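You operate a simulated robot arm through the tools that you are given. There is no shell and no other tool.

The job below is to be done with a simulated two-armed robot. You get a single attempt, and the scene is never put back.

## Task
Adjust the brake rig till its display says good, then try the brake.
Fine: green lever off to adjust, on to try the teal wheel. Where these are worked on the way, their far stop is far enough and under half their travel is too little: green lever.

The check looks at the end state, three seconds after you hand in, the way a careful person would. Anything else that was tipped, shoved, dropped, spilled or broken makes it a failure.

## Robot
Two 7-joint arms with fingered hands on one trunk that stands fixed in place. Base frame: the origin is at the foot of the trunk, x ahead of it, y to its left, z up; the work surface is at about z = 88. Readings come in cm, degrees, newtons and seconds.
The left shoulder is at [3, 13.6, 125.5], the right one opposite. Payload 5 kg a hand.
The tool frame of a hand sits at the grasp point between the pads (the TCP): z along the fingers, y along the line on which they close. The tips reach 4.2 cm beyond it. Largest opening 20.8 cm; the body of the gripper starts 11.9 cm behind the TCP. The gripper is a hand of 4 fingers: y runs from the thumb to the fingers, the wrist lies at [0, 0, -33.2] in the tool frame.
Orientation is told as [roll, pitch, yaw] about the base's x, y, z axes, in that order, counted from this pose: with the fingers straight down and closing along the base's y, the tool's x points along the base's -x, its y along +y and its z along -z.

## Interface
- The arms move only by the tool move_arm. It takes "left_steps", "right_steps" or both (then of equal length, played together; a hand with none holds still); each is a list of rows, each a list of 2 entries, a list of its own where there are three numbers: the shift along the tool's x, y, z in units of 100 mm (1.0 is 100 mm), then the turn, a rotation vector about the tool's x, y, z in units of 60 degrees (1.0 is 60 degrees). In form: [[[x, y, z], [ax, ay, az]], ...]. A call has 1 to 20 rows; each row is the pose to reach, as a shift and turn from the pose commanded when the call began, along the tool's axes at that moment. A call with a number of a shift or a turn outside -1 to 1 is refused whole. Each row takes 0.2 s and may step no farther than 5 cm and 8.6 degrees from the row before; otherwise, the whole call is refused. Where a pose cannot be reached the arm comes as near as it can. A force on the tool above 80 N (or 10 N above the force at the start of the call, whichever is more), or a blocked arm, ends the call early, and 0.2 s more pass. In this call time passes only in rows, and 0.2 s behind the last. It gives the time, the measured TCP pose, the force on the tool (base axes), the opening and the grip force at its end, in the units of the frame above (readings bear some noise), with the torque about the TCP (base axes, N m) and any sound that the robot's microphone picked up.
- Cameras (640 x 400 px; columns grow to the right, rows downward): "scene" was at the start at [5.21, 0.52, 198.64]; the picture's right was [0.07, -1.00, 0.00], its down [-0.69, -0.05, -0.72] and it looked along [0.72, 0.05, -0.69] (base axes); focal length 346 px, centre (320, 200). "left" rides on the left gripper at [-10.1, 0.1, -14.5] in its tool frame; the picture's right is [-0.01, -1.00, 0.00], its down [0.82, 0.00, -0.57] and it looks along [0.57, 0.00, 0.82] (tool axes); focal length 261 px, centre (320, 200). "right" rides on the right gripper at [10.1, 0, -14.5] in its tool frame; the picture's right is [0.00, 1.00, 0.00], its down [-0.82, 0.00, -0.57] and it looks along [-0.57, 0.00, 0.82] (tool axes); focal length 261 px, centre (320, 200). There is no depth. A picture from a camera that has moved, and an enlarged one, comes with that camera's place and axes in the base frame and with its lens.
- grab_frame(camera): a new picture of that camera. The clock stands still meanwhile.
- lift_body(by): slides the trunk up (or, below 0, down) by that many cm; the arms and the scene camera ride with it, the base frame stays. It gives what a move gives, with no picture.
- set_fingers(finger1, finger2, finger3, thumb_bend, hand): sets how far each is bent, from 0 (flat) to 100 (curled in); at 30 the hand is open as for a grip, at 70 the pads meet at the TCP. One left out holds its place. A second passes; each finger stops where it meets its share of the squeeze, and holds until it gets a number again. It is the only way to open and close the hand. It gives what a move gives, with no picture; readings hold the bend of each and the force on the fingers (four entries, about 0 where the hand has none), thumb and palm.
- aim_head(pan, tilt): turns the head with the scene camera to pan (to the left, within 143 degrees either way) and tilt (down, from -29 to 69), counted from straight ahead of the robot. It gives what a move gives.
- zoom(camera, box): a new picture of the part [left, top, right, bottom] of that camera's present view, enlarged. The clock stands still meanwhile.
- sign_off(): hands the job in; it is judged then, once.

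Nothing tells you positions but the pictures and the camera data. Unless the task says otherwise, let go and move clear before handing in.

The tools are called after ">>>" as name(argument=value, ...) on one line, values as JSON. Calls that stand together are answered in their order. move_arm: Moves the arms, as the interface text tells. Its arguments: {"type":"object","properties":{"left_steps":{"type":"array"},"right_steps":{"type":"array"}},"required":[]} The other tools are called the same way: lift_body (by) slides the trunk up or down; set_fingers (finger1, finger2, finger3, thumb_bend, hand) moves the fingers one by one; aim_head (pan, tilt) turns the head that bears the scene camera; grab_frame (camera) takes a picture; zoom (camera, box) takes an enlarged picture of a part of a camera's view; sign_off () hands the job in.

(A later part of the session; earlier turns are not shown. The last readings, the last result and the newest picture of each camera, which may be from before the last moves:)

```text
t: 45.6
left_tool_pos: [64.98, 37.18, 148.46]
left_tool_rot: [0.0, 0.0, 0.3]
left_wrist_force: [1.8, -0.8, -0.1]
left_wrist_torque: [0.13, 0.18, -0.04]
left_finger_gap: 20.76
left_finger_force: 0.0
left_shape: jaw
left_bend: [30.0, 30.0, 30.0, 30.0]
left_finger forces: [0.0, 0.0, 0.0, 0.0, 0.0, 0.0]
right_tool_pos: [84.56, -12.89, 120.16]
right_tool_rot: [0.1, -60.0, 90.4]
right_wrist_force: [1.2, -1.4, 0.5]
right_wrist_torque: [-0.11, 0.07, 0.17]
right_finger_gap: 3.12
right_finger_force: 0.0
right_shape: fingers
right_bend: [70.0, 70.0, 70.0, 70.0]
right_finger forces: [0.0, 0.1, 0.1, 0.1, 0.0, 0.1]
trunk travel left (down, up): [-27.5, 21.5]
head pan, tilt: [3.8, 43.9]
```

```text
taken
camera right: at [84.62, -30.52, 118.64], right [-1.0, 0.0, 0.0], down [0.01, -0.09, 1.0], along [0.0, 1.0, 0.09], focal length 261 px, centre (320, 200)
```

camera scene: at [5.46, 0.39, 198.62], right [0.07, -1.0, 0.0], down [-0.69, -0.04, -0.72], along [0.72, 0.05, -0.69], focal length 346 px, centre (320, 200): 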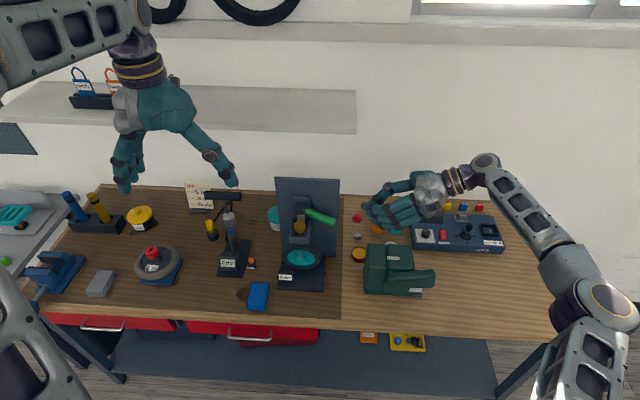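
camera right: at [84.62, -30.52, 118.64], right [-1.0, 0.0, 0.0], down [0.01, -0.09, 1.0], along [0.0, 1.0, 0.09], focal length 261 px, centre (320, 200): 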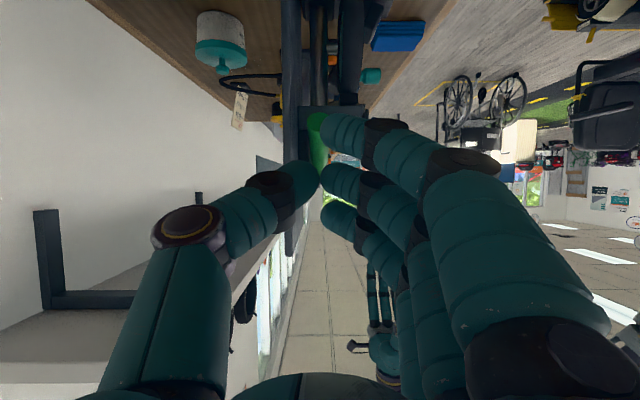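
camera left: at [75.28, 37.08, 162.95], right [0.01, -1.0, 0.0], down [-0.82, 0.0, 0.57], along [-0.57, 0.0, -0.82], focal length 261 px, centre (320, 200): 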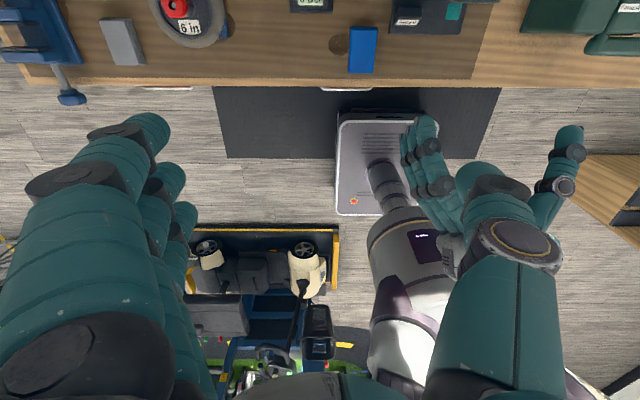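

The lever end is lined up straight ahead of the fingers. I'll lower to below lever level, then slide left under its end.

>>> move_arm(right_steps=[[[0.22, 0.025, 0.19], [0, 0, 0]], [[0.45, 0.05, 0.375], [0, 0, 0]], [[0.67, 0.075, 0.56], [0, 0, 0]], [[0.9, 0.1, 0.75], [0, 0, 0]]])

>>> move_arm(right_steps=[[[-0.16, 0, 0.27], [0, 0, 0]], [[-0.32, 0, 0.55], [0, 0, 0]], [[-0.45, 0, 0.78], [0, 0, 0]]])

>>> grab_frame(camera="right")

>>> zoom(camera="scene", box=[250, 165, 430, 305])

```text
t: 46.6
left_tool_pos: [64.64, 37.15, 148.82]
left_tool_rot: [0.0, -0.2, 0.3]
left_wrist_force: [-0.4, -0.6, -0.2]
left_wrist_torque: [0.02, -0.04, 0.03]
left_finger_gap: 20.79
left_finger_force: 0.0
left_shape: jaw
left_bend: [30.0, 30.0, 30.0, 30.0]
left_finger forces: [0.0, 0.1, 0.1, 0.0, 0.0, 0.0]
right_tool_pos: [83.48, -10.57, 109.18]
right_tool_rot: [-0.4, -60.1, 90.8]
right_wrist_force: [-1.7, 4.2, 22.5]
right_wrist_torque: [0.16, 0.37, -0.09]
right_finger_gap: 3.02
right_finger_force: 11.2
right_shape: fingers
right_bend: [71.0, 70.0, 70.0, 70.0]
right_finger forces: [22.1, 0.0, 0.0, 0.0, 0.0, 0.0]
trunk travel left (down, up): [-27.5, 21.5]
head pan, tilt: [3.8, 43.9]
```

```text
t: 47.4
left_tool_pos: [64.82, 37.17, 148.61]
left_tool_rot: [0.0, -0.2, 0.3]
left_wrist_force: [-0.3, 0.9, -1.2]
left_wrist_torque: [-0.06, 0.04, 0.01]
left_finger_gap: 20.79
left_finger_force: 0.0
left_shape: jaw
left_bend: [30.0, 30.0, 30.0, 30.0]
left_finger forces: [0.0, 0.1, 0.0, 0.1, 0.0, 0.1]
right_tool_pos: [83.19, -1.87, 108.35]
right_tool_rot: [0.1, -59.7, 90.3]
right_wrist_force: [-0.4, -0.9, -1.5]
right_wrist_torque: [0.1, 0.0, 0.02]
right_finger_gap: 3.13
right_finger_force: 0.1
right_shape: fingers
right_bend: [70.0, 70.0, 70.0, 70.0]
right_finger forces: [0.0, 0.0, 0.0, 0.0, 0.0, 0.0]
trunk travel left (down, up): [-27.5, 21.5]
head pan, tilt: [3.8, 43.9]
```

```text
taken
camera right: at [83.21, -19.51, 106.97], right [-1.0, 0.0, 0.01], down [0.01, -0.08, 1.0], along [0.0, 1.0, 0.08], focal length 261 px, centre (320, 200)
```

right: 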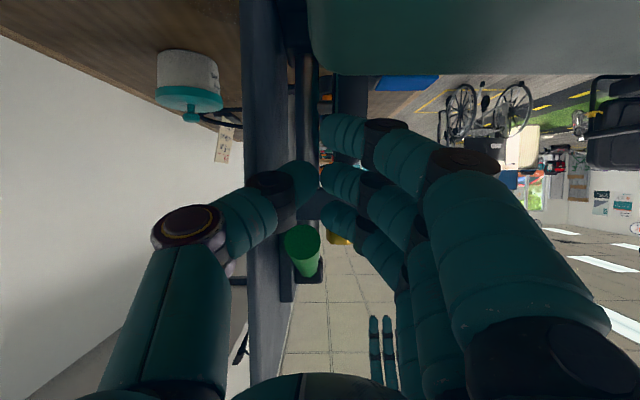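

```text
2.86 times, centred on (340, 235) of scene
camera zoom: at [5.28, 0.58, 198.64], right [0.07, -1.0, 0.0], down [-0.69, -0.05, -0.72], along [0.72, 0.05, -0.69], focal length 989 px, centre (263, 100)
```

zoom: 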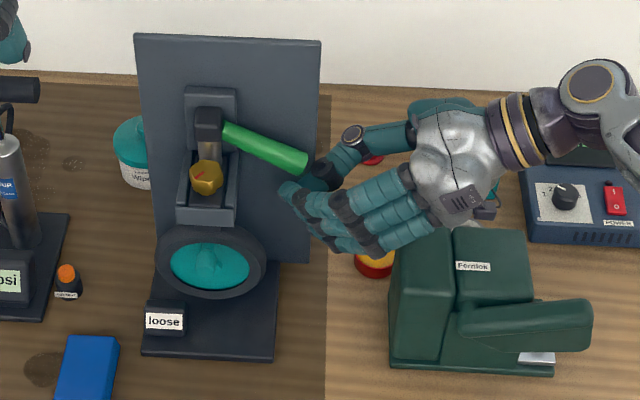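

The fingertips are just below and right of the lever end. I'll slide 1.5 cm further in and lift gently 2.5 cm.

>>> move_arm(right_steps=[[[-0.075, 0, 0.13], [0, 0, 0]], [[-0.16, 0, 0.08], [0, 0, 0]], [[-0.248, 0, 0.03], [0, 0, 0]], [[-0.292, 0, 0.005], [0, 0, 0]]])

>>> grab_frame(camera="right")

>>> zoom(camera="scene", box=[250, 165, 430, 305])

```text
t: 48.4
left_tool_pos: [64.97, 36.98, 148.79]
left_tool_rot: [0.1, -0.1, 0.3]
left_wrist_force: [-1.0, 0.4, -0.3]
left_wrist_torque: [0.03, 0.03, 0.0]
left_finger_gap: 20.78
left_finger_force: 0.0
left_shape: jaw
left_bend: [30.0, 30.0, 30.0, 30.0]
left_finger forces: [0.0, 0.0, 0.1, 0.1, 0.0, 0.0]
right_tool_pos: [83.17, -0.67, 110.71]
right_tool_rot: [0.3, -59.7, 90.3]
right_wrist_force: [-13.8, -25.5, -17.0]
right_wrist_torque: [0.05, 0.42, -0.78]
right_finger_gap: 2.76
right_finger_force: 17.2
right_shape: fingers
right_bend: [70.0, 69.0, 70.0, 72.0]
right_finger forces: [0.0, 0.1, 0.1, 0.0, 33.7, 0.0]
trunk travel left (down, up): [-27.5, 21.5]
head pan, tilt: [3.8, 43.9]
```

```text
taken
camera right: at [83.27, -18.35, 109.41], right [-1.0, 0.0, 0.01], down [0.01, -0.08, 1.0], along [0.0, 1.0, 0.08], focal length 261 px, centre (320, 200)
```

right: 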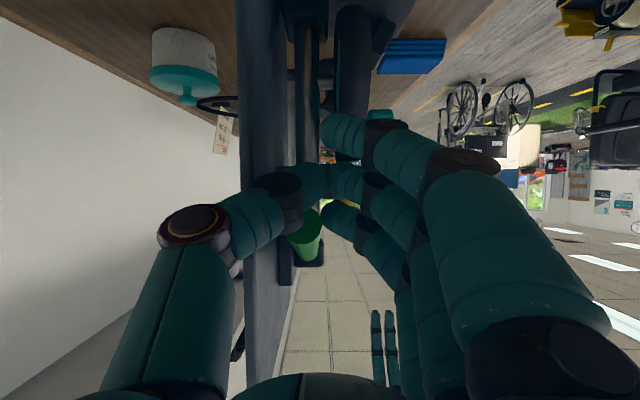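

```text
2.86 times, centred on (340, 235) of scene
camera zoom: at [5.21, 0.19, 198.63], right [0.07, -1.0, 0.0], down [-0.69, -0.04, -0.72], along [0.72, 0.05, -0.69], focal length 989 px, centre (263, 100)
```

zoom: 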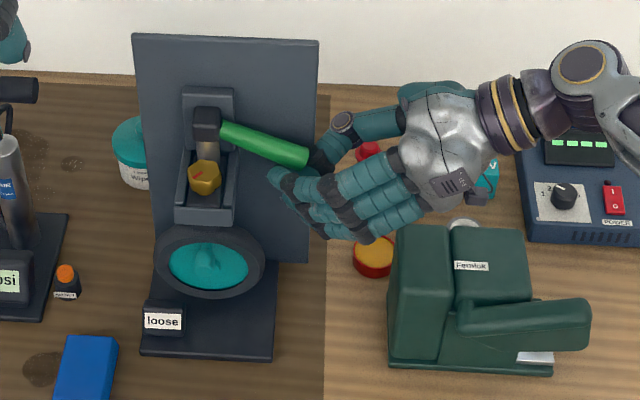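

The thumb is only pressing on the lever's end face. I'll drop lower, reach further under it and then lift.

>>> move_arm(right_steps=[[[0.05, 0, -0.09], [0, 0, 0]], [[0.23, 0, 0.02], [0, 0, 0]], [[0.414, 0, 0.123], [0, 0, 0]], [[0.33, 0, 0.26], [0, 0, 0]], [[0.254, 0, 0.4], [0, 0, 0]]])

>>> grab_frame(camera="right")

>>> zoom(camera="scene", box=[250, 165, 430, 305])

```text
t: 49.6
left_tool_pos: [64.37, 37.31, 148.95]
left_tool_rot: [0.1, -0.2, 0.5]
left_wrist_force: [0.1, 2.5, -0.6]
left_wrist_torque: [-0.28, -0.02, 0.01]
left_finger_gap: 20.81
left_finger_force: 0.0
left_shape: jaw
left_bend: [30.0, 30.0, 30.0, 30.0]
left_finger forces: [0.0, 0.1, 0.1, 0.1, 0.0, 0.0]
right_tool_pos: [83.3, -0.14, 106.54]
right_tool_rot: [0.0, -59.0, 89.5]
right_wrist_force: [-33.7, -59.4, 18.2]
right_wrist_torque: [0.48, -1.1, -2.8]
right_finger_gap: 2.5
right_finger_force: 34.3
right_shape: fingers
right_bend: [70.0, 67.0, 70.0, 74.0]
right_finger forces: [0.0, 0.0, 0.1, 0.0, 68.3, 0.0]
trunk travel left (down, up): [-27.5, 21.5]
head pan, tilt: [3.8, 43.9]
stopped in row 5 (right hand): the force on the tool passed its limit at 84 N (the readings are from after the stop); the commanded pose is now the measured one
```

```text
taken
camera right: at [83.19, -17.83, 105.39], right [-1.0, 0.01, 0.01], down [0.0, -0.07, 1.0], along [0.01, 1.0, 0.07], focal length 261 px, centre (320, 200)
```

right: 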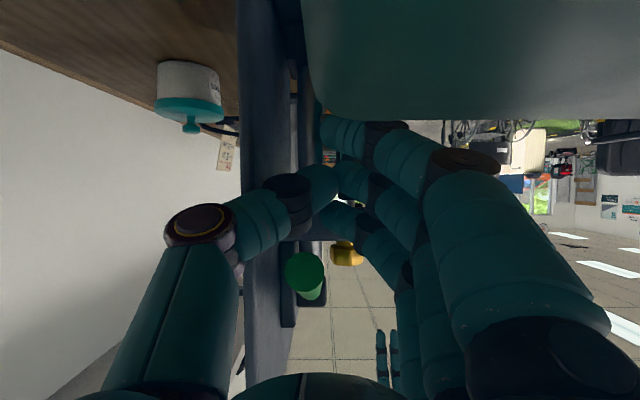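

```text
2.86 times, centred on (340, 235) of scene
camera zoom: at [4.57, 0.17, 198.68], right [0.07, -1.0, 0.0], down [-0.69, -0.04, -0.72], along [0.72, 0.05, -0.69], focal length 989 px, centre (263, 100)
```

zoom: 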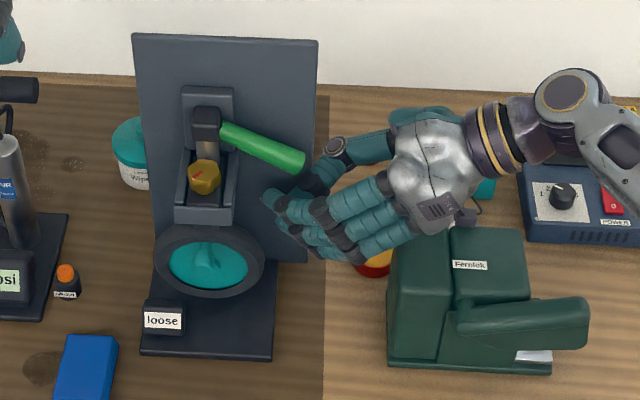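

The thumb's knuckle catches the board edge. I'll back out, open the thumb so it passes behind the board plane, and use the fingers alone under the lever.

>>> move_arm(right_steps=[[[0.0, 0, -0.2], [0, 0, 0]], [[-0.005, 0, -0.4], [0, 0, 0]], [[-0.01, 0, -0.583], [0, 0, 0]]])

>>> set_fingers(hand="right", thumb_bend=30)

>>> grab_frame(camera="right")

```text
t: 50.4
left_tool_pos: [64.85, 37.07, 148.68]
left_tool_rot: [-0.1, -0.1, 0.3]
left_wrist_force: [0.7, -1.1, 0.1]
left_wrist_torque: [0.08, 0.0, -0.03]
left_finger_gap: 20.78
left_finger_force: 0.0
left_shape: jaw
left_bend: [30.0, 30.0, 30.0, 30.0]
left_finger forces: [0.0, 0.0, 0.0, 0.0, 0.0, 0.1]
right_tool_pos: [83.52, -4.51, 109.59]
right_tool_rot: [0.1, -59.4, 89.7]
right_wrist_force: [0.0, 1.0, -0.4]
right_wrist_torque: [0.07, 0.02, -0.02]
right_finger_gap: 3.11
right_finger_force: 0.1
right_shape: fingers
right_bend: [70.0, 70.0, 70.0, 70.0]
right_finger forces: [0.0, 0.0, 0.0, 0.1, 0.0, 0.1]
trunk travel left (down, up): [-27.5, 21.5]
head pan, tilt: [3.8, 43.9]
```

```text
t: 51.4
left_tool_pos: [64.73, 37.16, 148.82]
left_tool_rot: [0.2, -0.1, 0.4]
left_wrist_force: [-0.2, 0.1, 0.0]
left_wrist_torque: [-0.01, 0.02, 0.02]
left_finger_gap: 20.76
left_finger_force: 0.0
left_shape: jaw
left_bend: [30.0, 30.0, 30.0, 30.0]
left_finger forces: [0.0, 0.0, 0.0, 0.0, 0.0, 0.1]
right_tool_pos: [83.38, -4.64, 109.58]
right_tool_rot: [0.4, -59.3, 89.8]
right_wrist_force: [-24.6, -22.6, -2.2]
right_wrist_torque: [-0.47, 0.47, 0.01]
right_finger_gap: 4.75
right_finger_force: 17.1
right_shape: fingers
right_bend: [70.0, 70.0, 70.0, 57.0]
right_finger forces: [0.1, 0.0, 0.1, 0.0, 33.0, 0.1]
trunk travel left (down, up): [-27.5, 21.5]
head pan, tilt: [3.8, 43.9]
```

```text
taken
camera right: at [83.23, -22.25, 108.31], right [-1.0, 0.0, 0.01], down [0.01, -0.07, 1.0], along [0.0, 1.0, 0.07], focal length 261 px, centre (320, 200)
```

right: 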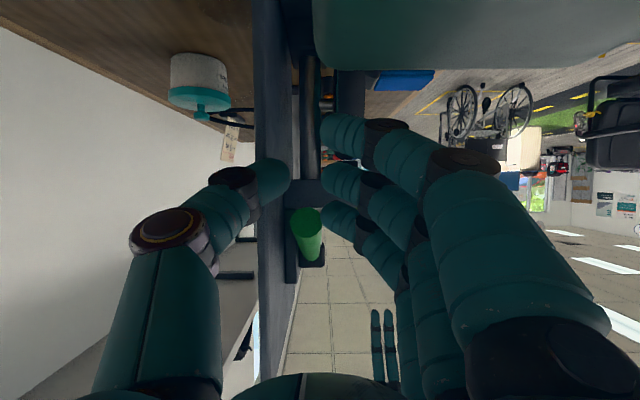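

The thumb opens against the board's edge; I'll retreat 4 cm more so it opens freely, then shift 2.3 cm toward the wall.

>>> move_arm(right_steps=[[[0.05, 0, -0.2], [0, 0, 0]], [[0.11, 0, -0.42], [0, 0, 0]], [[0.11, -0.12, -0.42], [0, 0, 0]], [[0.11, -0.24, -0.42], [0, 0, 0]]])

>>> set_fingers(hand="right", thumb_bend=25)

>>> grab_frame(camera="right")

```text
t: 52.4
left_tool_pos: [64.78, 37.41, 148.66]
left_tool_rot: [-0.1, -0.1, 0.5]
left_wrist_force: [0.0, 0.2, -0.8]
left_wrist_torque: [-0.05, 0.03, -0.03]
left_finger_gap: 20.79
left_finger_force: 0.0
left_shape: jaw
left_bend: [30.0, 30.0, 30.0, 30.0]
left_finger forces: [0.0, 0.0, 0.0, 0.0, 0.0, 0.0]
right_tool_pos: [86.05, -8.41, 110.52]
right_tool_rot: [0.1, -59.3, 89.7]
right_wrist_force: [-0.1, -1.3, -0.2]
right_wrist_torque: [0.04, 0.0, 0.03]
right_finger_gap: 12.2
right_finger_force: 0.0
right_shape: fingers
right_bend: [70.0, 70.0, 70.0, 30.0]
right_finger forces: [0.1, 0.1, 0.0, 0.0, 0.0, 0.0]
trunk travel left (down, up): [-27.5, 21.5]
head pan, tilt: [3.8, 43.9]
```

```text
t: 53.4
left_tool_pos: [64.85, 37.34, 148.42]
left_tool_rot: [-0.1, -0.2, 0.5]
left_wrist_force: [0.3, -0.1, -0.6]
left_wrist_torque: [-0.02, -0.02, 0.03]
left_finger_gap: 20.77
left_finger_force: 0.0
left_shape: jaw
left_bend: [30.0, 30.0, 30.0, 30.0]
left_finger forces: [0.0, 0.0, 0.1, 0.0, 0.0, 0.0]
right_tool_pos: [85.9, -8.29, 110.61]
right_tool_rot: [0.2, -59.2, 89.7]
right_wrist_force: [-0.1, -0.2, -0.3]
right_wrist_torque: [0.0, -0.01, 0.0]
right_finger_gap: 13.0
right_finger_force: 0.1
right_shape: fingers
right_bend: [70.0, 70.0, 70.0, 25.0]
right_finger forces: [0.0, 0.0, 0.0, 0.0, 0.1, 0.0]
trunk travel left (down, up): [-27.5, 21.5]
head pan, tilt: [3.8, 43.9]
```

```text
taken
camera right: at [85.78, -26.07, 109.39], right [-1.0, 0.0, 0.01], down [0.01, -0.07, 1.0], along [0.0, 1.0, 0.07], focal length 261 px, centre (320, 200)
```

right: 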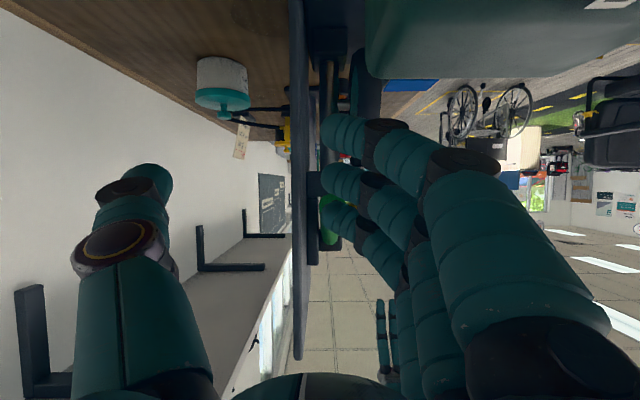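

The lever lies straight ahead of the fingertips and the thumb passes behind the board. I'll step in, lower, and slide under the lever.

>>> move_arm(right_steps=[[[-0.175, 0, 0.303], [0, 0, 0]], [[0, 0, 0.4], [0, 0, 0]], [[0.171, 0, 0.503], [0, 0, 0]], [[0.07, 0, 0.676], [0, 0, 0]], [[-0.029, 0, 0.849], [0, 0, 0]]])

>>> grab_frame(camera="right")

>>> zoom(camera="scene", box=[250, 165, 430, 305])

```text
t: 54.6
left_tool_pos: [64.81, 37.26, 148.56]
left_tool_rot: [-0.1, -0.2, 0.4]
left_wrist_force: [-0.4, -0.3, -0.2]
left_wrist_torque: [-0.07, -0.01, -0.02]
left_finger_gap: 20.79
left_finger_force: 0.0
left_shape: jaw
left_bend: [30.0, 30.0, 30.0, 30.0]
left_finger forces: [0.0, 0.0, 0.0, 0.1, 0.0, 0.1]
right_tool_pos: [86.16, -1.03, 106.53]
right_tool_rot: [0.3, -59.2, 89.6]
right_wrist_force: [0.7, 0.3, -0.6]
right_wrist_torque: [0.02, 0.01, 0.0]
right_finger_gap: 12.99
right_finger_force: 0.1
right_shape: fingers
right_bend: [70.0, 70.0, 70.0, 25.0]
right_finger forces: [0.0, 0.1, 0.0, 0.0, 0.0, 0.0]
trunk travel left (down, up): [-27.5, 21.5]
head pan, tilt: [3.8, 43.9]
```

```text
taken
camera right: at [86.07, -18.63, 105.27], right [-1.0, 0.0, 0.01], down [0.01, -0.07, 1.0], along [0.01, 1.0, 0.07], focal length 261 px, centre (320, 200)
```

right: 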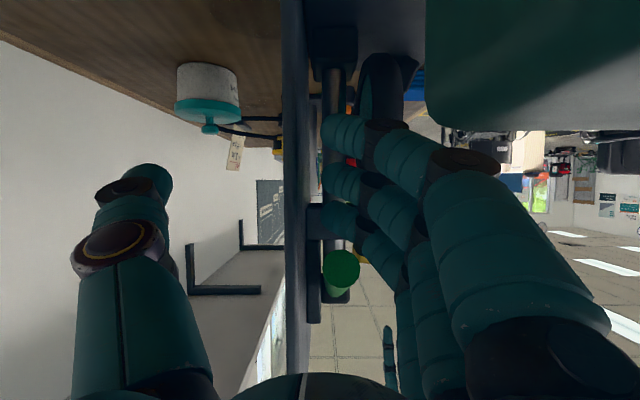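

```text
2.86 times, centred on (340, 235) of scene
camera zoom: at [5.23, 0.58, 198.64], right [0.07, -1.0, 0.0], down [-0.69, -0.05, -0.72], along [0.72, 0.05, -0.69], focal length 989 px, centre (263, 100)
```

zoom: 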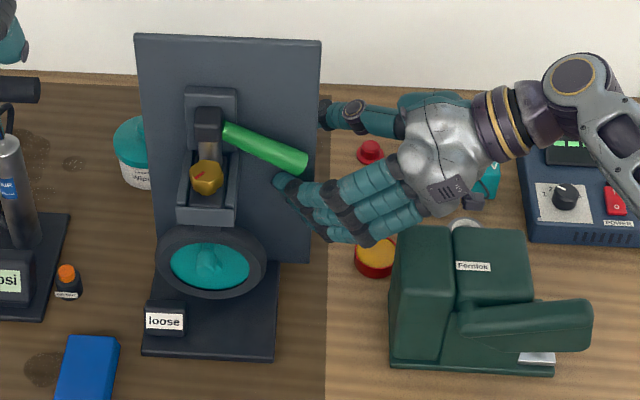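

Fingers are free of contact and directly below the lever end. Slide in 1 cm and lift 4 cm.

>>> move_arm(right_steps=[[[-0.05, 0, 0.087], [0, 0, 0]], [[-0.115, 0, 0.05], [0, 0, 0]], [[-0.18, 0, 0.012], [0, 0, 0]], [[-0.245, 0, -0.025], [0, 0, 0]], [[-0.31, 0, -0.063], [0, 0, 0]], [[-0.396, 0, -0.113], [0, 0, 0]]])

>>> grab_frame(camera="right")

>>> zoom(camera="scene", box=[250, 165, 430, 305])

```text
t: 56.0
left_tool_pos: [64.76, 37.36, 148.65]
left_tool_rot: [0.1, -0.1, 0.5]
left_wrist_force: [0.4, -0.6, -1.0]
left_wrist_torque: [-0.01, -0.07, -0.01]
left_finger_gap: 20.81
left_finger_force: 0.0
left_shape: jaw
left_bend: [30.0, 30.0, 30.0, 30.0]
left_finger forces: [0.0, 0.0, 0.0, 0.0, 0.0, 0.1]
right_tool_pos: [86.05, 0.04, 110.59]
right_tool_rot: [0.3, -59.2, 89.8]
right_wrist_force: [-2.3, -1.3, -1.8]
right_wrist_torque: [-0.05, -0.14, 0.08]
right_finger_gap: 13.02
right_finger_force: 0.6
right_shape: fingers
right_bend: [70.0, 70.0, 69.0, 25.0]
right_finger forces: [0.0, 0.0, 2.3, 0.0, 0.1, 0.0]
trunk travel left (down, up): [-27.5, 21.5]
head pan, tilt: [3.8, 43.9]
```

```text
taken
camera right: at [85.9, -17.61, 109.37], right [-1.0, 0.0, 0.01], down [0.01, -0.07, 1.0], along [0.0, 1.0, 0.07], focal length 261 px, centre (320, 200)
```

right: 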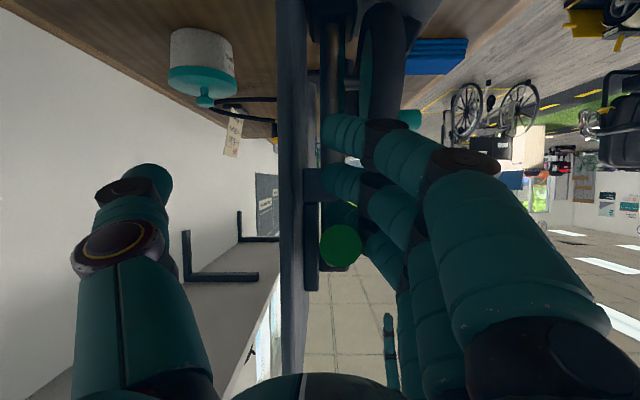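

```text
2.86 times, centred on (340, 235) of scene
camera zoom: at [5.17, 0.52, 198.65], right [0.07, -1.0, 0.0], down [-0.69, -0.05, -0.72], along [0.72, 0.05, -0.69], focal length 989 px, centre (263, 100)
```

zoom: 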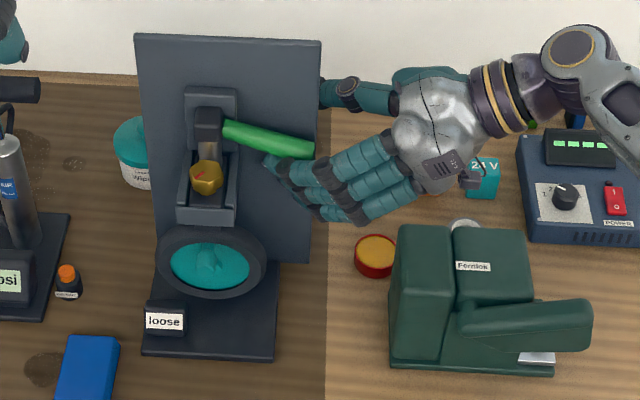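

The lever lifts easily (about 2 N), so it started at its lower stop. I'll keep lifting and watch both the display and the brake pad.

>>> move_arm(right_steps=[[[-0.13, 0, -0.075], [0, 0, 0]], [[-0.26, 0, -0.15], [0, 0, 0]], [[-0.39, 0, -0.225], [0, 0, 0]], [[-0.52, 0, -0.3], [0, 0, 0]]])

>>> grab_frame(camera="right")

>>> zoom(camera="scene", box=[260, 165, 380, 290])

```text
t: 57.0
left_tool_pos: [64.77, 37.27, 148.76]
left_tool_rot: [-0.1, 0.0, 0.3]
left_wrist_force: [0.4, -0.1, -0.1]
left_wrist_torque: [-0.01, -0.08, 0.0]
left_finger_gap: 20.8
left_finger_force: 0.0
left_shape: jaw
left_bend: [30.0, 30.0, 30.0, 30.0]
left_finger forces: [0.0, 0.1, 0.0, 0.0, 0.0, 0.0]
right_tool_pos: [86.0, 0.06, 116.68]
right_tool_rot: [0.2, -59.3, 89.9]
right_wrist_force: [-1.0, -0.2, 0.4]
right_wrist_torque: [-0.01, 0.0, -0.02]
right_finger_gap: 12.99
right_finger_force: 0.1
right_shape: fingers
right_bend: [70.0, 70.0, 70.0, 25.0]
right_finger forces: [0.0, 0.1, 0.1, 0.1, 0.0, 0.1]
trunk travel left (down, up): [-27.5, 21.5]
head pan, tilt: [3.8, 43.9]
```

```text
taken
camera right: at [85.8, -17.55, 115.35], right [-1.0, 0.0, 0.01], down [0.01, -0.07, 1.0], along [0.0, 1.0, 0.07], focal length 261 px, centre (320, 200)
```

right: 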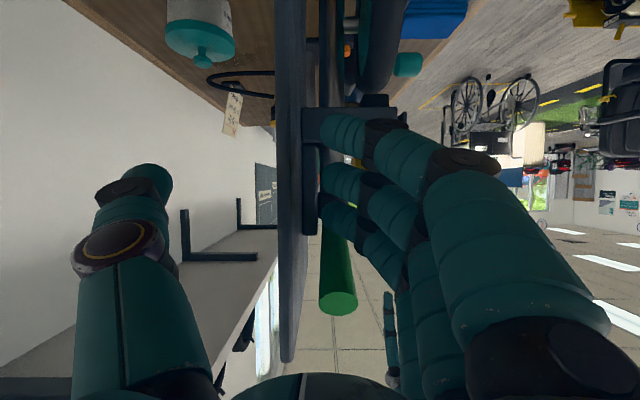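

```text
3.20 times, centred on (320, 228) of scene
camera zoom: at [5.15, 0.56, 198.65], right [0.07, -1.0, 0.0], down [-0.69, -0.05, -0.72], along [0.72, 0.05, -0.69], focal length 1108 px, centre (320, 112)
```

zoom: 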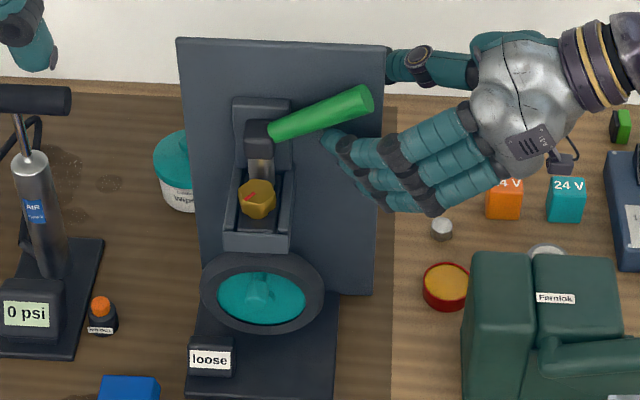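

The lever has snapped over to its upper stop (about +30°). I'll look at the brake pad region to tell whether this is "on" or "off".

>>> zoom(camera="right", box=[280, 0, 440, 130])

>>> zoom(camera="scene", box=[275, 190, 345, 275])

```text
3.08 times, centred on (360, 65) of right
camera zoom: at [85.8, -17.55, 115.35], right [-1.0, 0.0, 0.01], down [0.01, -0.07, 1.0], along [0.0, 1.0, 0.07], focal length 802 px, centre (197, 615)
```

zoom: 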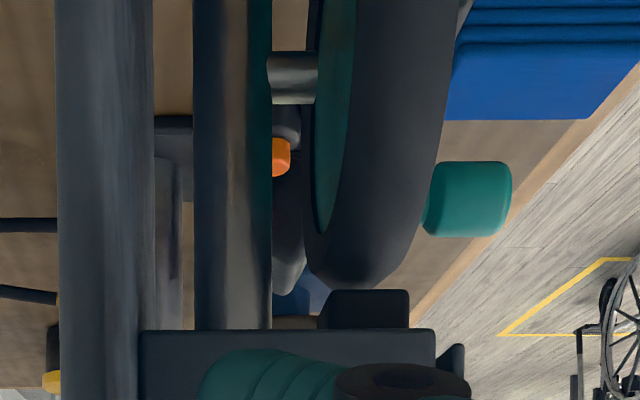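

```text
4.71 times, centred on (310, 232) of scene
camera zoom: at [5.15, 0.56, 198.65], right [0.07, -1.0, 0.0], down [-0.69, -0.05, -0.72], along [0.72, 0.05, -0.69], focal length 1629 px, centre (367, 47)
```

zoom: 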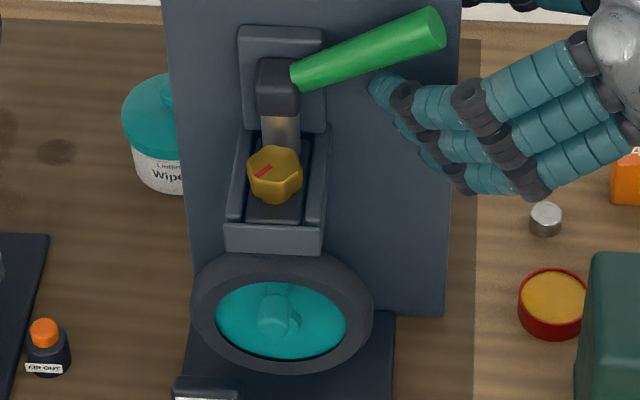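

I can't tell from here. I'll go for the adjuster next: withdraw to the right, turn the hand back to face forward and come above the gold knob.

>>> move_arm(right_steps=[[[0.15, 0.02, -0.26], [0, 0, 0]], [[0.3, 0.05, -0.52], [0, 0, 0]], [[0.3, 0.08, -0.75], [0, 0, 0]], [[0.19, 0.1, -0.93], [0, 0, 0]]])

>>> move_arm(right_steps=[[[-0.12, 0.12, -0.11], [0, 0.12, 0]], [[-0.24, 0.24, -0.23], [0, 0.24, 0]], [[-0.35, 0.36, -0.34], [0, 0.35, 0]], [[-0.47, 0.48, -0.46], [0, 0.47, 0]], [[-0.59, 0.6, -0.57], [0, 0.583, 0]]])

>>> move_arm(right_steps=[[[-0.06, 0.05, -0.01], [0.053, 0, 0.113]], [[-0.12, 0.1, -0.02], [0.106, 0, 0.227]], [[-0.18, 0.15, -0.03], [0.158, 0, 0.34]], [[-0.24, 0.2, -0.03], [0.211, 0, 0.453]], [[-0.3, 0.25, -0.04], [0.264, 0, 0.567]], [[-0.36, 0.3, -0.05], [0.317, 0, 0.68]]])

>>> move_arm(right_steps=[[[-0.06, 0.12, 0.03], [0.053, 0, 0.113]], [[-0.13, 0.24, 0.06], [0.106, 0, 0.227]], [[-0.19, 0.35, 0.09], [0.158, 0, 0.34]], [[-0.26, 0.47, 0.12], [0.211, 0, 0.453]], [[-0.32, 0.59, 0.15], [0.264, 0, 0.567]], [[-0.385, 0.707, 0.18], [0.317, 0, 0.68]]])

>>> grab_frame(camera="scene")

>>> grab_frame(camera="right")

```text
t: 58.0
left_tool_pos: [64.74, 37.4, 148.72]
left_tool_rot: [0.0, -0.1, 0.5]
left_wrist_force: [0.0, -0.3, 0.2]
left_wrist_torque: [0.01, -0.05, -0.01]
left_finger_gap: 20.78
left_finger_force: 0.2
left_shape: jaw
left_bend: [30.0, 30.0, 30.0, 30.0]
left_finger forces: [0.0, 0.1, 0.1, 0.1, 0.0, 0.0]
right_tool_pos: [84.89, -8.88, 119.6]
right_tool_rot: [0.2, -59.3, 89.8]
right_wrist_force: [-0.5, 0.6, 0.0]
right_wrist_torque: [0.04, 0.01, -0.01]
right_finger_gap: 13.0
right_finger_force: 0.0
right_shape: fingers
right_bend: [70.0, 70.0, 70.0, 25.0]
right_finger forces: [0.0, 0.0, 0.0, 0.1, 0.1, 0.0]
trunk travel left (down, up): [-27.5, 21.5]
head pan, tilt: [3.8, 43.9]
```

```text
t: 59.2
left_tool_pos: [64.69, 37.52, 148.61]
left_tool_rot: [0.0, -0.1, 0.4]
left_wrist_force: [0.1, 1.7, 0.0]
left_wrist_torque: [-0.14, -0.06, 0.04]
left_finger_gap: 20.81
left_finger_force: 0.1
left_shape: jaw
left_bend: [30.0, 30.0, 30.0, 30.0]
left_finger forces: [0.0, 0.0, 0.0, 0.1, 0.0, 0.0]
right_tool_pos: [78.99, -10.69, 127.74]
right_tool_rot: [0.1, -24.1, 89.8]
right_wrist_force: [-0.6, -0.2, 0.1]
right_wrist_torque: [0.02, -0.06, -0.02]
right_finger_gap: 12.99
right_finger_force: 0.1
right_shape: fingers
right_bend: [70.0, 70.0, 70.0, 25.0]
right_finger forces: [0.0, 0.0, 0.0, 0.0, 0.1, 0.0]
trunk travel left (down, up): [-27.5, 21.5]
head pan, tilt: [3.8, 43.9]
```

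```text
t: 60.6
left_tool_pos: [64.67, 37.49, 148.67]
left_tool_rot: [0.1, 0.0, 0.4]
left_wrist_force: [-0.4, 1.2, 0.5]
left_wrist_torque: [-0.13, -0.11, 0.0]
left_finger_gap: 20.79
left_finger_force: 0.0
left_shape: jaw
left_bend: [30.0, 30.0, 30.0, 30.0]
left_finger forces: [0.0, 0.0, 0.0, 0.1, 0.0, 0.0]
right_tool_pos: [76.05, -7.56, 129.56]
right_tool_rot: [-0.5, -24.4, 45.0]
right_wrist_force: [-0.6, 0.4, 0.5]
right_wrist_torque: [0.0, -0.1, 0.0]
right_finger_gap: 13.0
right_finger_force: 0.0
right_shape: fingers
right_bend: [70.0, 70.0, 70.0, 25.0]
right_finger forces: [0.0, 0.1, 0.0, 0.1, 0.0, 0.0]
trunk travel left (down, up): [-27.5, 21.5]
head pan, tilt: [3.8, 43.9]
```

```text
t: 62.0
left_tool_pos: [64.82, 37.52, 148.62]
left_tool_rot: [-0.1, -0.1, 0.3]
left_wrist_force: [-0.4, 0.9, -0.2]
left_wrist_torque: [-0.21, -0.05, -0.02]
left_finger_gap: 20.78
left_finger_force: 0.0
left_shape: jaw
left_bend: [30.0, 30.0, 30.0, 30.0]
left_finger forces: [0.1, 0.0, 0.1, 0.0, 0.1, 0.0]
right_tool_pos: [73.9, 0.47, 129.53]
right_tool_rot: [-0.9, -24.9, 0.1]
right_wrist_force: [0.6, 0.5, 1.0]
right_wrist_torque: [-0.03, -0.03, -0.03]
right_finger_gap: 13.02
right_finger_force: 0.1
right_shape: fingers
right_bend: [70.0, 70.0, 70.0, 25.0]
right_finger forces: [0.1, 0.0, 0.1, 0.1, 0.1, 0.0]
trunk travel left (down, up): [-27.5, 21.5]
head pan, tilt: [3.8, 43.9]
```

```text
taken
camera scene: at [5.21, 0.73, 198.64], right [0.07, -1.0, 0.0], down [-0.69, -0.05, -0.72], along [0.72, 0.05, -0.69], focal length 346 px, centre (320, 200)
```

scene: 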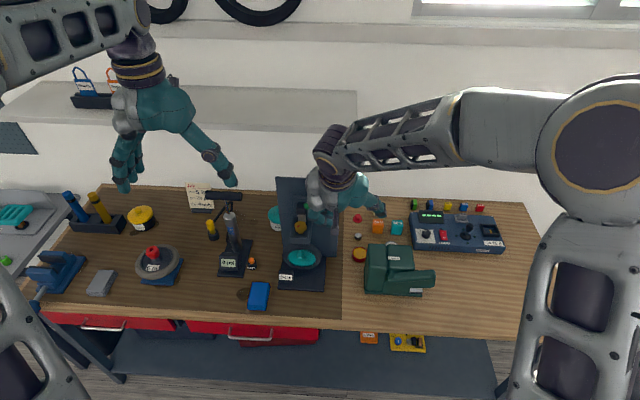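

```text
taken
camera right: at [58.63, 0.67, 138.4], right [0.01, 1.0, -0.01], down [0.5, 0.01, 0.86], along [0.86, -0.01, -0.5], focal length 261 px, centre (320, 200)
```

right: 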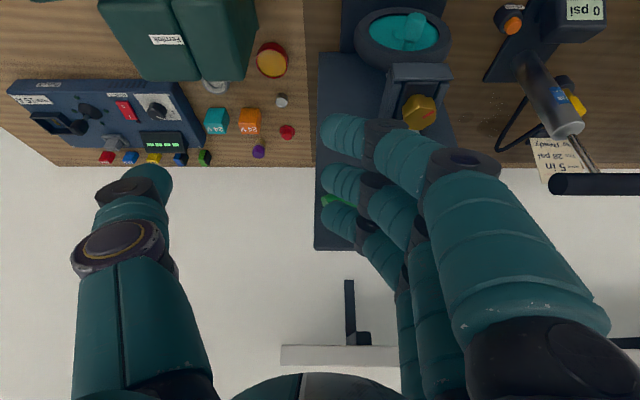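

The knob with its red mark is in view. I'll open the hand (middle finger and thumb as a pinch, outer fingers wide) and move over the knob.

>>> set_fingers(hand="right", finger1=25, finger2=45, finger3=25, thumb_bend=45)

>>> move_arm(right_steps=[[[-0.06, 0.24, 0.11], [0, 0, 0]], [[-0.12, 0.48, 0.22], [0, 0, 0]], [[-0.18, 0.72, 0.33], [0, 0, 0]], [[-0.24, 0.95, 0.44], [0, 0, 0]]])

>>> grab_frame(camera="right")

>>> grab_frame(camera="scene")

```text
t: 63.0
left_tool_pos: [64.82, 37.37, 148.64]
left_tool_rot: [0.0, -0.1, 0.4]
left_wrist_force: [0.6, 0.5, -0.1]
left_wrist_torque: [-0.01, -0.01, 0.03]
left_finger_gap: 20.78
left_finger_force: 0.0
left_shape: jaw
left_bend: [30.0, 30.0, 30.0, 30.0]
left_finger forces: [0.1, 0.0, 0.0, 0.0, 0.0, 0.0]
right_tool_pos: [73.91, 0.47, 129.51]
right_tool_rot: [-0.8, -24.9, 0.2]
right_wrist_force: [0.6, -0.3, 0.1]
right_wrist_torque: [0.03, 0.01, -0.02]
right_finger_gap: 19.39
right_finger_force: 0.1
right_shape: fingers
right_bend: [25.0, 45.0, 25.0, 45.0]
right_finger forces: [0.1, 0.1, 0.1, 0.1, 0.0, 0.0]
trunk travel left (down, up): [-27.5, 21.5]
head pan, tilt: [3.8, 43.9]
```

```text
t: 64.0
left_tool_pos: [64.95, 37.47, 148.5]
left_tool_rot: [-0.1, -0.1, 0.4]
left_wrist_force: [0.8, 1.3, 0.0]
left_wrist_torque: [-0.14, 0.05, 0.0]
left_finger_gap: 20.78
left_finger_force: 0.1
left_shape: jaw
left_bend: [30.0, 30.0, 30.0, 30.0]
left_finger forces: [0.0, 0.1, 0.0, 0.0, 0.1, 0.0]
right_tool_pos: [78.01, 9.85, 126.38]
right_tool_rot: [-0.8, -24.8, 0.3]
right_wrist_force: [0.2, 1.1, 0.2]
right_wrist_torque: [-0.04, 0.03, -0.02]
right_finger_gap: 19.39
right_finger_force: 0.1
right_shape: fingers
right_bend: [25.0, 45.0, 25.0, 45.0]
right_finger forces: [0.0, 0.0, 0.0, 0.0, 0.0, 0.0]
trunk travel left (down, up): [-27.5, 21.5]
head pan, tilt: [3.8, 43.9]
```

```text
taken
camera right: at [62.7, 10.08, 135.28], right [0.01, 1.0, -0.01], down [0.5, 0.01, 0.86], along [0.86, -0.01, -0.5], focal length 261 px, centre (320, 200)
```

right: 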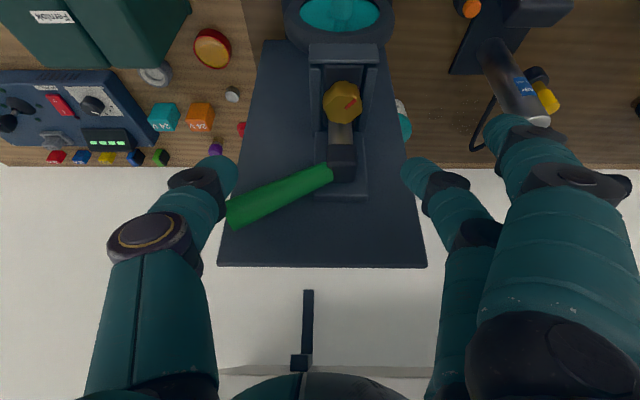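

```text
taken
camera scene: at [5.34, 0.74, 198.63], right [0.07, -1.0, 0.0], down [-0.69, -0.05, -0.72], along [0.72, 0.05, -0.69], focal length 346 px, centre (320, 200)
```

scene: 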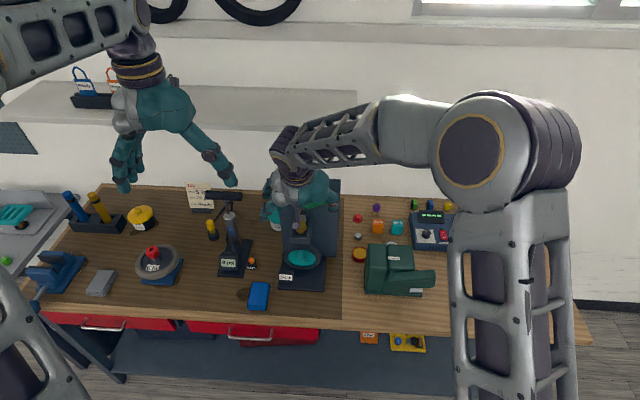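

Clear view: knob top centre near [79.7, 12.0, 114.2]. I'll descend over it with the pinch open.

>>> move_arm(right_steps=[[[0.07, 0.08, 0.18], [0, 0, 0]], [[0.15, 0.16, 0.37], [0, 0, 0]], [[0.225, 0.22, 0.557], [0, 0, 0]]])

>>> grab_frame(camera="right")

>>> zoom(camera="scene", box=[240, 165, 380, 305])

```text
t: 64.8
left_tool_pos: [64.84, 37.24, 148.59]
left_tool_rot: [-0.1, -0.2, 0.4]
left_wrist_force: [0.3, 1.0, -0.6]
left_wrist_torque: [0.03, -0.01, -0.01]
left_finger_gap: 20.8
left_finger_force: 0.0
left_shape: jaw
left_bend: [30.0, 30.0, 30.0, 30.0]
left_finger forces: [0.1, 0.1, 0.0, 0.1, 0.0, 0.0]
right_tool_pos: [78.29, 11.93, 120.21]
right_tool_rot: [-0.9, -24.9, 0.2]
right_wrist_force: [-0.3, -0.3, 0.3]
right_wrist_torque: [0.02, 0.06, 0.01]
right_finger_gap: 19.41
right_finger_force: 0.0
right_shape: fingers
right_bend: [25.0, 45.0, 25.0, 45.0]
right_finger forces: [0.0, 0.0, 0.0, 0.0, 0.0, 0.0]
trunk travel left (down, up): [-27.5, 21.5]
head pan, tilt: [3.8, 43.9]
```

```text
taken
camera right: at [63.05, 12.08, 129.17], right [0.01, 1.0, -0.01], down [0.5, 0.01, 0.86], along [0.86, -0.01, -0.5], focal length 261 px, centre (320, 200)
```

right: 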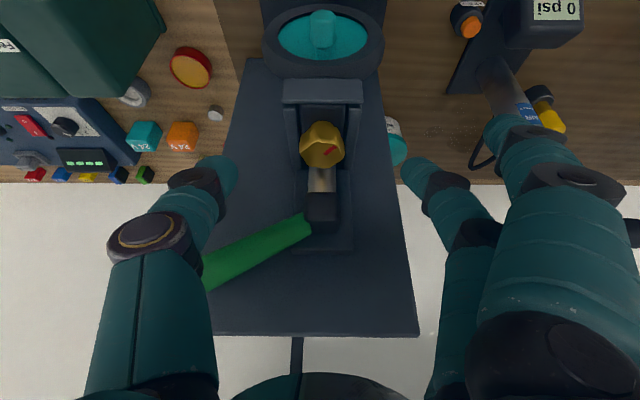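

```text
2.86 times, centred on (310, 235) of scene
camera zoom: at [5.22, 0.52, 198.64], right [0.07, -1.0, 0.0], down [-0.69, -0.05, -0.72], along [0.72, 0.05, -0.69], focal length 989 px, centre (349, 100)
```

zoom: 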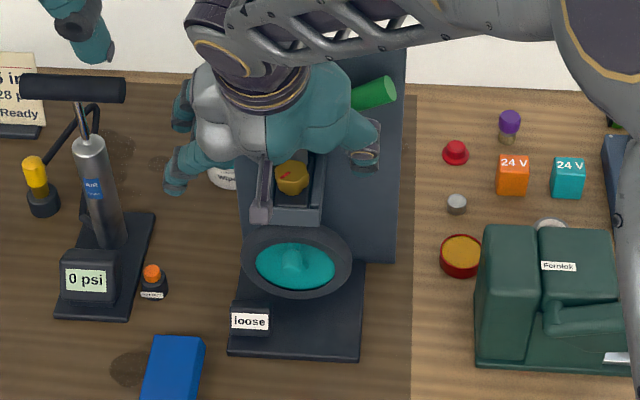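

Aligned. Lower the last 4 cm so the fingertips flank the knob head, then close the pinch.

>>> move_arm(right_steps=[[[0.045, 0.0, 0.122], [0, 0, 0]], [[0.09, 0.0, 0.244], [0, 0, 0]], [[0.137, 0.01, 0.366], [0, 0, 0]]])

>>> set_fingers(hand="right", finger2=60, thumb_bend=60)

>>> grab_frame(camera="right")

```text
t: 65.6
left_tool_pos: [64.78, 37.47, 148.64]
left_tool_rot: [0.1, -0.1, 0.4]
left_wrist_force: [0.6, 0.5, -0.1]
left_wrist_torque: [-0.01, 0.01, 0.04]
left_finger_gap: 20.8
left_finger_force: 0.1
left_shape: jaw
left_bend: [30.0, 30.0, 30.0, 30.0]
left_finger forces: [0.1, 0.0, 0.1, 0.1, 0.0, 0.0]
right_tool_pos: [78.69, 11.82, 116.44]
right_tool_rot: [-0.8, -24.9, 0.2]
right_wrist_force: [-0.5, -0.2, -0.1]
right_wrist_torque: [-0.03, 0.01, 0.01]
right_finger_gap: 19.42
right_finger_force: 0.1
right_shape: fingers
right_bend: [25.0, 45.0, 25.0, 45.0]
right_finger forces: [0.1, 0.1, 0.1, 0.0, 0.0, 0.0]
trunk travel left (down, up): [-27.5, 21.5]
head pan, tilt: [3.8, 43.9]
```

```text
t: 66.6
left_tool_pos: [64.8, 37.36, 148.65]
left_tool_rot: [0.0, -0.1, 0.4]
left_wrist_force: [0.1, 0.0, -0.1]
left_wrist_torque: [0.0, -0.03, 0.03]
left_finger_gap: 20.76
left_finger_force: 0.1
left_shape: jaw
left_bend: [30.0, 30.0, 30.0, 30.0]
left_finger forces: [0.0, 0.0, 0.0, 0.0, 0.1, 0.0]
right_tool_pos: [78.67, 11.91, 116.53]
right_tool_rot: [-0.7, -25.0, 0.1]
right_wrist_force: [1.4, -0.3, -0.7]
right_wrist_torque: [0.0, 0.03, 0.02]
right_finger_gap: 15.46
right_finger_force: 0.1
right_shape: fingers
right_bend: [25.0, 60.0, 25.0, 60.0]
right_finger forces: [0.1, 0.0, 0.0, 0.1, 0.0, 0.0]
trunk travel left (down, up): [-27.5, 21.5]
head pan, tilt: [3.8, 43.9]
```

```text
taken
camera right: at [63.39, 11.99, 125.43], right [0.01, 1.0, -0.01], down [0.5, 0.01, 0.86], along [0.86, -0.01, -0.5], focal length 261 px, centre (320, 200)
```

right: 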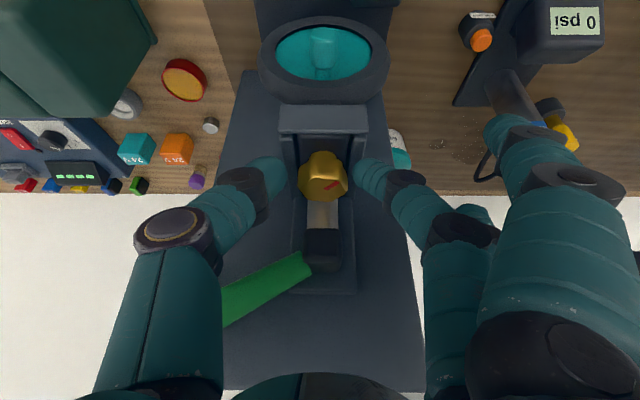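

The pinch is centred on the knob. Before closing I'll turn the hand +30° about the knob so I have a long clockwise (tightening) stroke.

>>> move_arm(right_steps=[[[0, -0.014, 0], [-0.0525, 0, -0.113]], [[-0.003, -0.027, 0.002], [-0.105, 0, -0.227]], [[-0.007, -0.04, 0.004], [-0.158, 0, -0.34]], [[-0.013, -0.053, 0.006], [-0.21, 0, -0.4535]]])

>>> grab_frame(camera="right")

```text
t: 67.6
left_tool_pos: [64.84, 37.21, 148.74]
left_tool_rot: [0.0, 0.0, 0.4]
left_wrist_force: [0.6, -1.2, 0.5]
left_wrist_torque: [0.13, 0.08, 0.01]
left_finger_gap: 20.8
left_finger_force: 0.0
left_shape: jaw
left_bend: [30.0, 30.0, 30.0, 30.0]
left_finger forces: [0.0, 0.0, 0.0, 0.0, 0.0, 0.0]
right_tool_pos: [78.88, 11.28, 116.53]
right_tool_rot: [-0.6, -24.5, 30.2]
right_wrist_force: [-1.0, 0.9, 0.4]
right_wrist_torque: [-0.03, -0.01, 0.02]
right_finger_gap: 15.47
right_finger_force: 0.1
right_shape: fingers
right_bend: [25.0, 60.0, 25.0, 60.0]
right_finger forces: [0.1, 0.0, 0.0, 0.0, 0.1, 0.0]
trunk travel left (down, up): [-27.5, 21.5]
head pan, tilt: [3.8, 43.9]
```

```text
taken
camera right: at [65.53, 3.84, 125.52], right [-0.5, 0.87, -0.01], down [0.44, 0.26, 0.86], along [0.75, 0.42, -0.51], focal length 261 px, centre (320, 200)
```

right: 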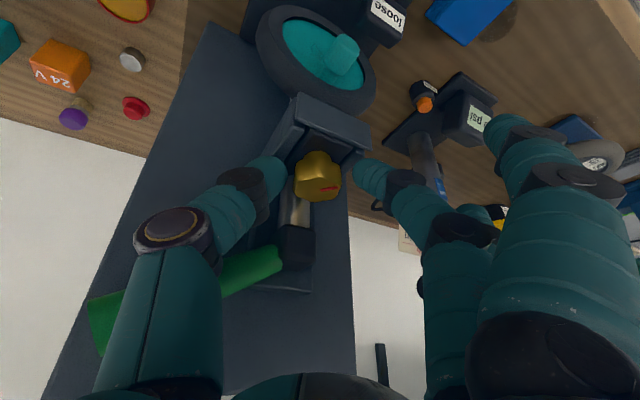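

Rotation works and the display is visible from the wrist camera. Closing the pinch on the knob.

>>> set_fingers(hand="right", finger2=74, thumb_bend=74)

>>> grab_frame(camera="right")

```text
t: 68.6
left_tool_pos: [64.9, 37.25, 148.78]
left_tool_rot: [0.1, 0.0, 0.4]
left_wrist_force: [-0.6, -0.3, 0.3]
left_wrist_torque: [0.0, -0.02, 0.01]
left_finger_gap: 20.76
left_finger_force: 0.1
left_shape: jaw
left_bend: [30.0, 30.0, 30.0, 30.0]
left_finger forces: [0.0, 0.1, 0.0, 0.1, 0.0, 0.0]
right_tool_pos: [78.79, 11.23, 116.41]
right_tool_rot: [-0.7, -24.4, 30.1]
right_wrist_force: [10.0, -11.2, -5.4]
right_wrist_torque: [-0.1, -0.06, -0.31]
right_finger_gap: 14.47
right_finger_force: 17.5
right_shape: fingers
right_bend: [25.0, 63.0, 25.0, 67.0]
right_finger forces: [0.0, 10.6, 0.1, 0.0, 24.9, 0.0]
trunk travel left (down, up): [-27.5, 21.5]
head pan, tilt: [3.8, 43.9]
```

```text
taken
camera right: at [65.63, 3.74, 125.45], right [-0.49, 0.87, -0.01], down [0.44, 0.26, 0.86], along [0.75, 0.42, -0.51], focal length 261 px, centre (320, 200)
```

right: 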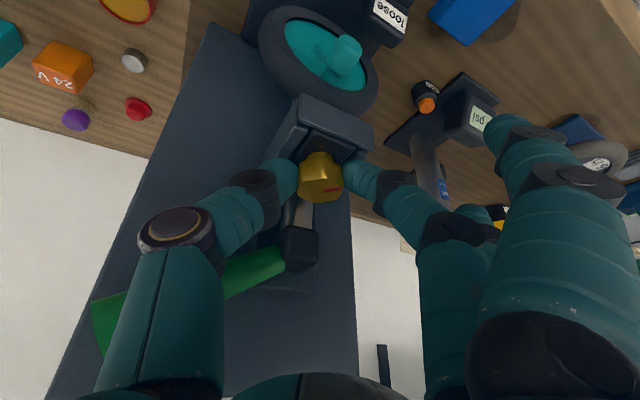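

Gripped (thumb 25 N, finger 11 N). Turning clockwise 30° about the knob axis, then checking display and knob mark.

>>> move_arm(right_steps=[[[0.001, 0.0145, 0], [0.052, 0, 0.114]], [[0.003, 0.029, -0.001], [0.104, 0, 0.2275]], [[0.001, 0.0435, 0], [0.156, 0, 0.341]], [[-0.001, 0.058, 0.001], [0.2075, 0, 0.455]]])

>>> grab_frame(camera="right")

>>> zoom(camera="scene", box=[240, 165, 380, 305])

```text
t: 69.6
left_tool_pos: [64.85, 37.49, 148.51]
left_tool_rot: [0.0, 0.0, 0.3]
left_wrist_force: [-0.6, 1.2, 0.1]
left_wrist_torque: [-0.07, 0.0, 0.01]
left_finger_gap: 20.78
left_finger_force: 0.0
left_shape: jaw
left_bend: [30.0, 30.0, 30.0, 30.0]
left_finger forces: [0.0, 0.0, 0.0, 0.0, 0.1, 0.0]
right_tool_pos: [78.63, 11.94, 116.53]
right_tool_rot: [-0.7, -24.8, 0.0]
right_wrist_force: [7.1, -6.4, -4.1]
right_wrist_torque: [0.08, -0.13, -0.14]
right_finger_gap: 14.4
right_finger_force: 15.2
right_shape: fingers
right_bend: [25.0, 63.0, 25.0, 67.0]
right_finger forces: [0.0, 13.0, 0.0, 0.0, 18.1, 0.1]
trunk travel left (down, up): [-27.5, 21.5]
head pan, tilt: [3.8, 43.9]
```

```text
taken
camera right: at [63.37, 12.12, 125.37], right [0.01, 1.0, -0.01], down [0.51, 0.0, 0.86], along [0.86, -0.01, -0.51], focal length 261 px, centre (320, 200)
```

right: 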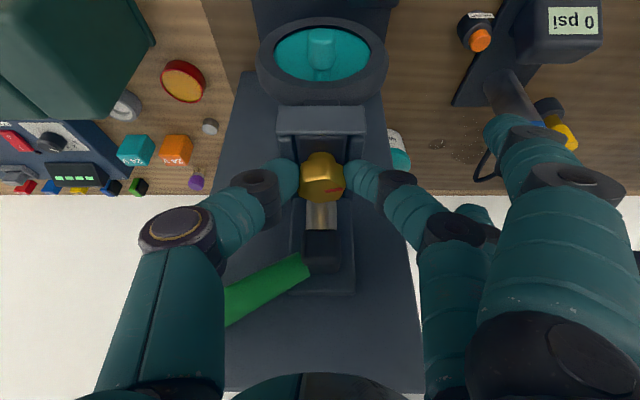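

```text
2.86 times, centred on (310, 235) of scene
camera zoom: at [5.36, 0.55, 198.64], right [0.07, -1.0, 0.0], down [-0.69, -0.05, -0.72], along [0.72, 0.05, -0.69], focal length 989 px, centre (349, 100)
```

zoom: 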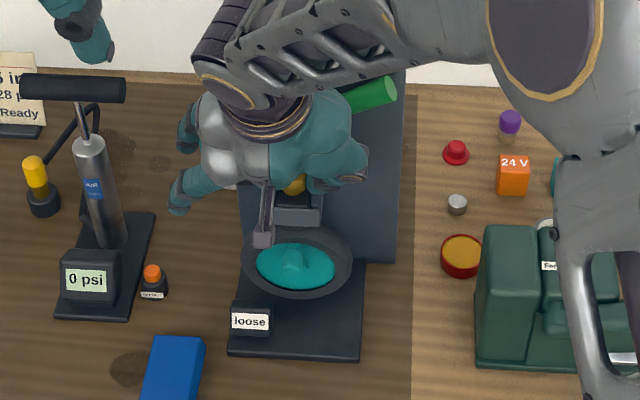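

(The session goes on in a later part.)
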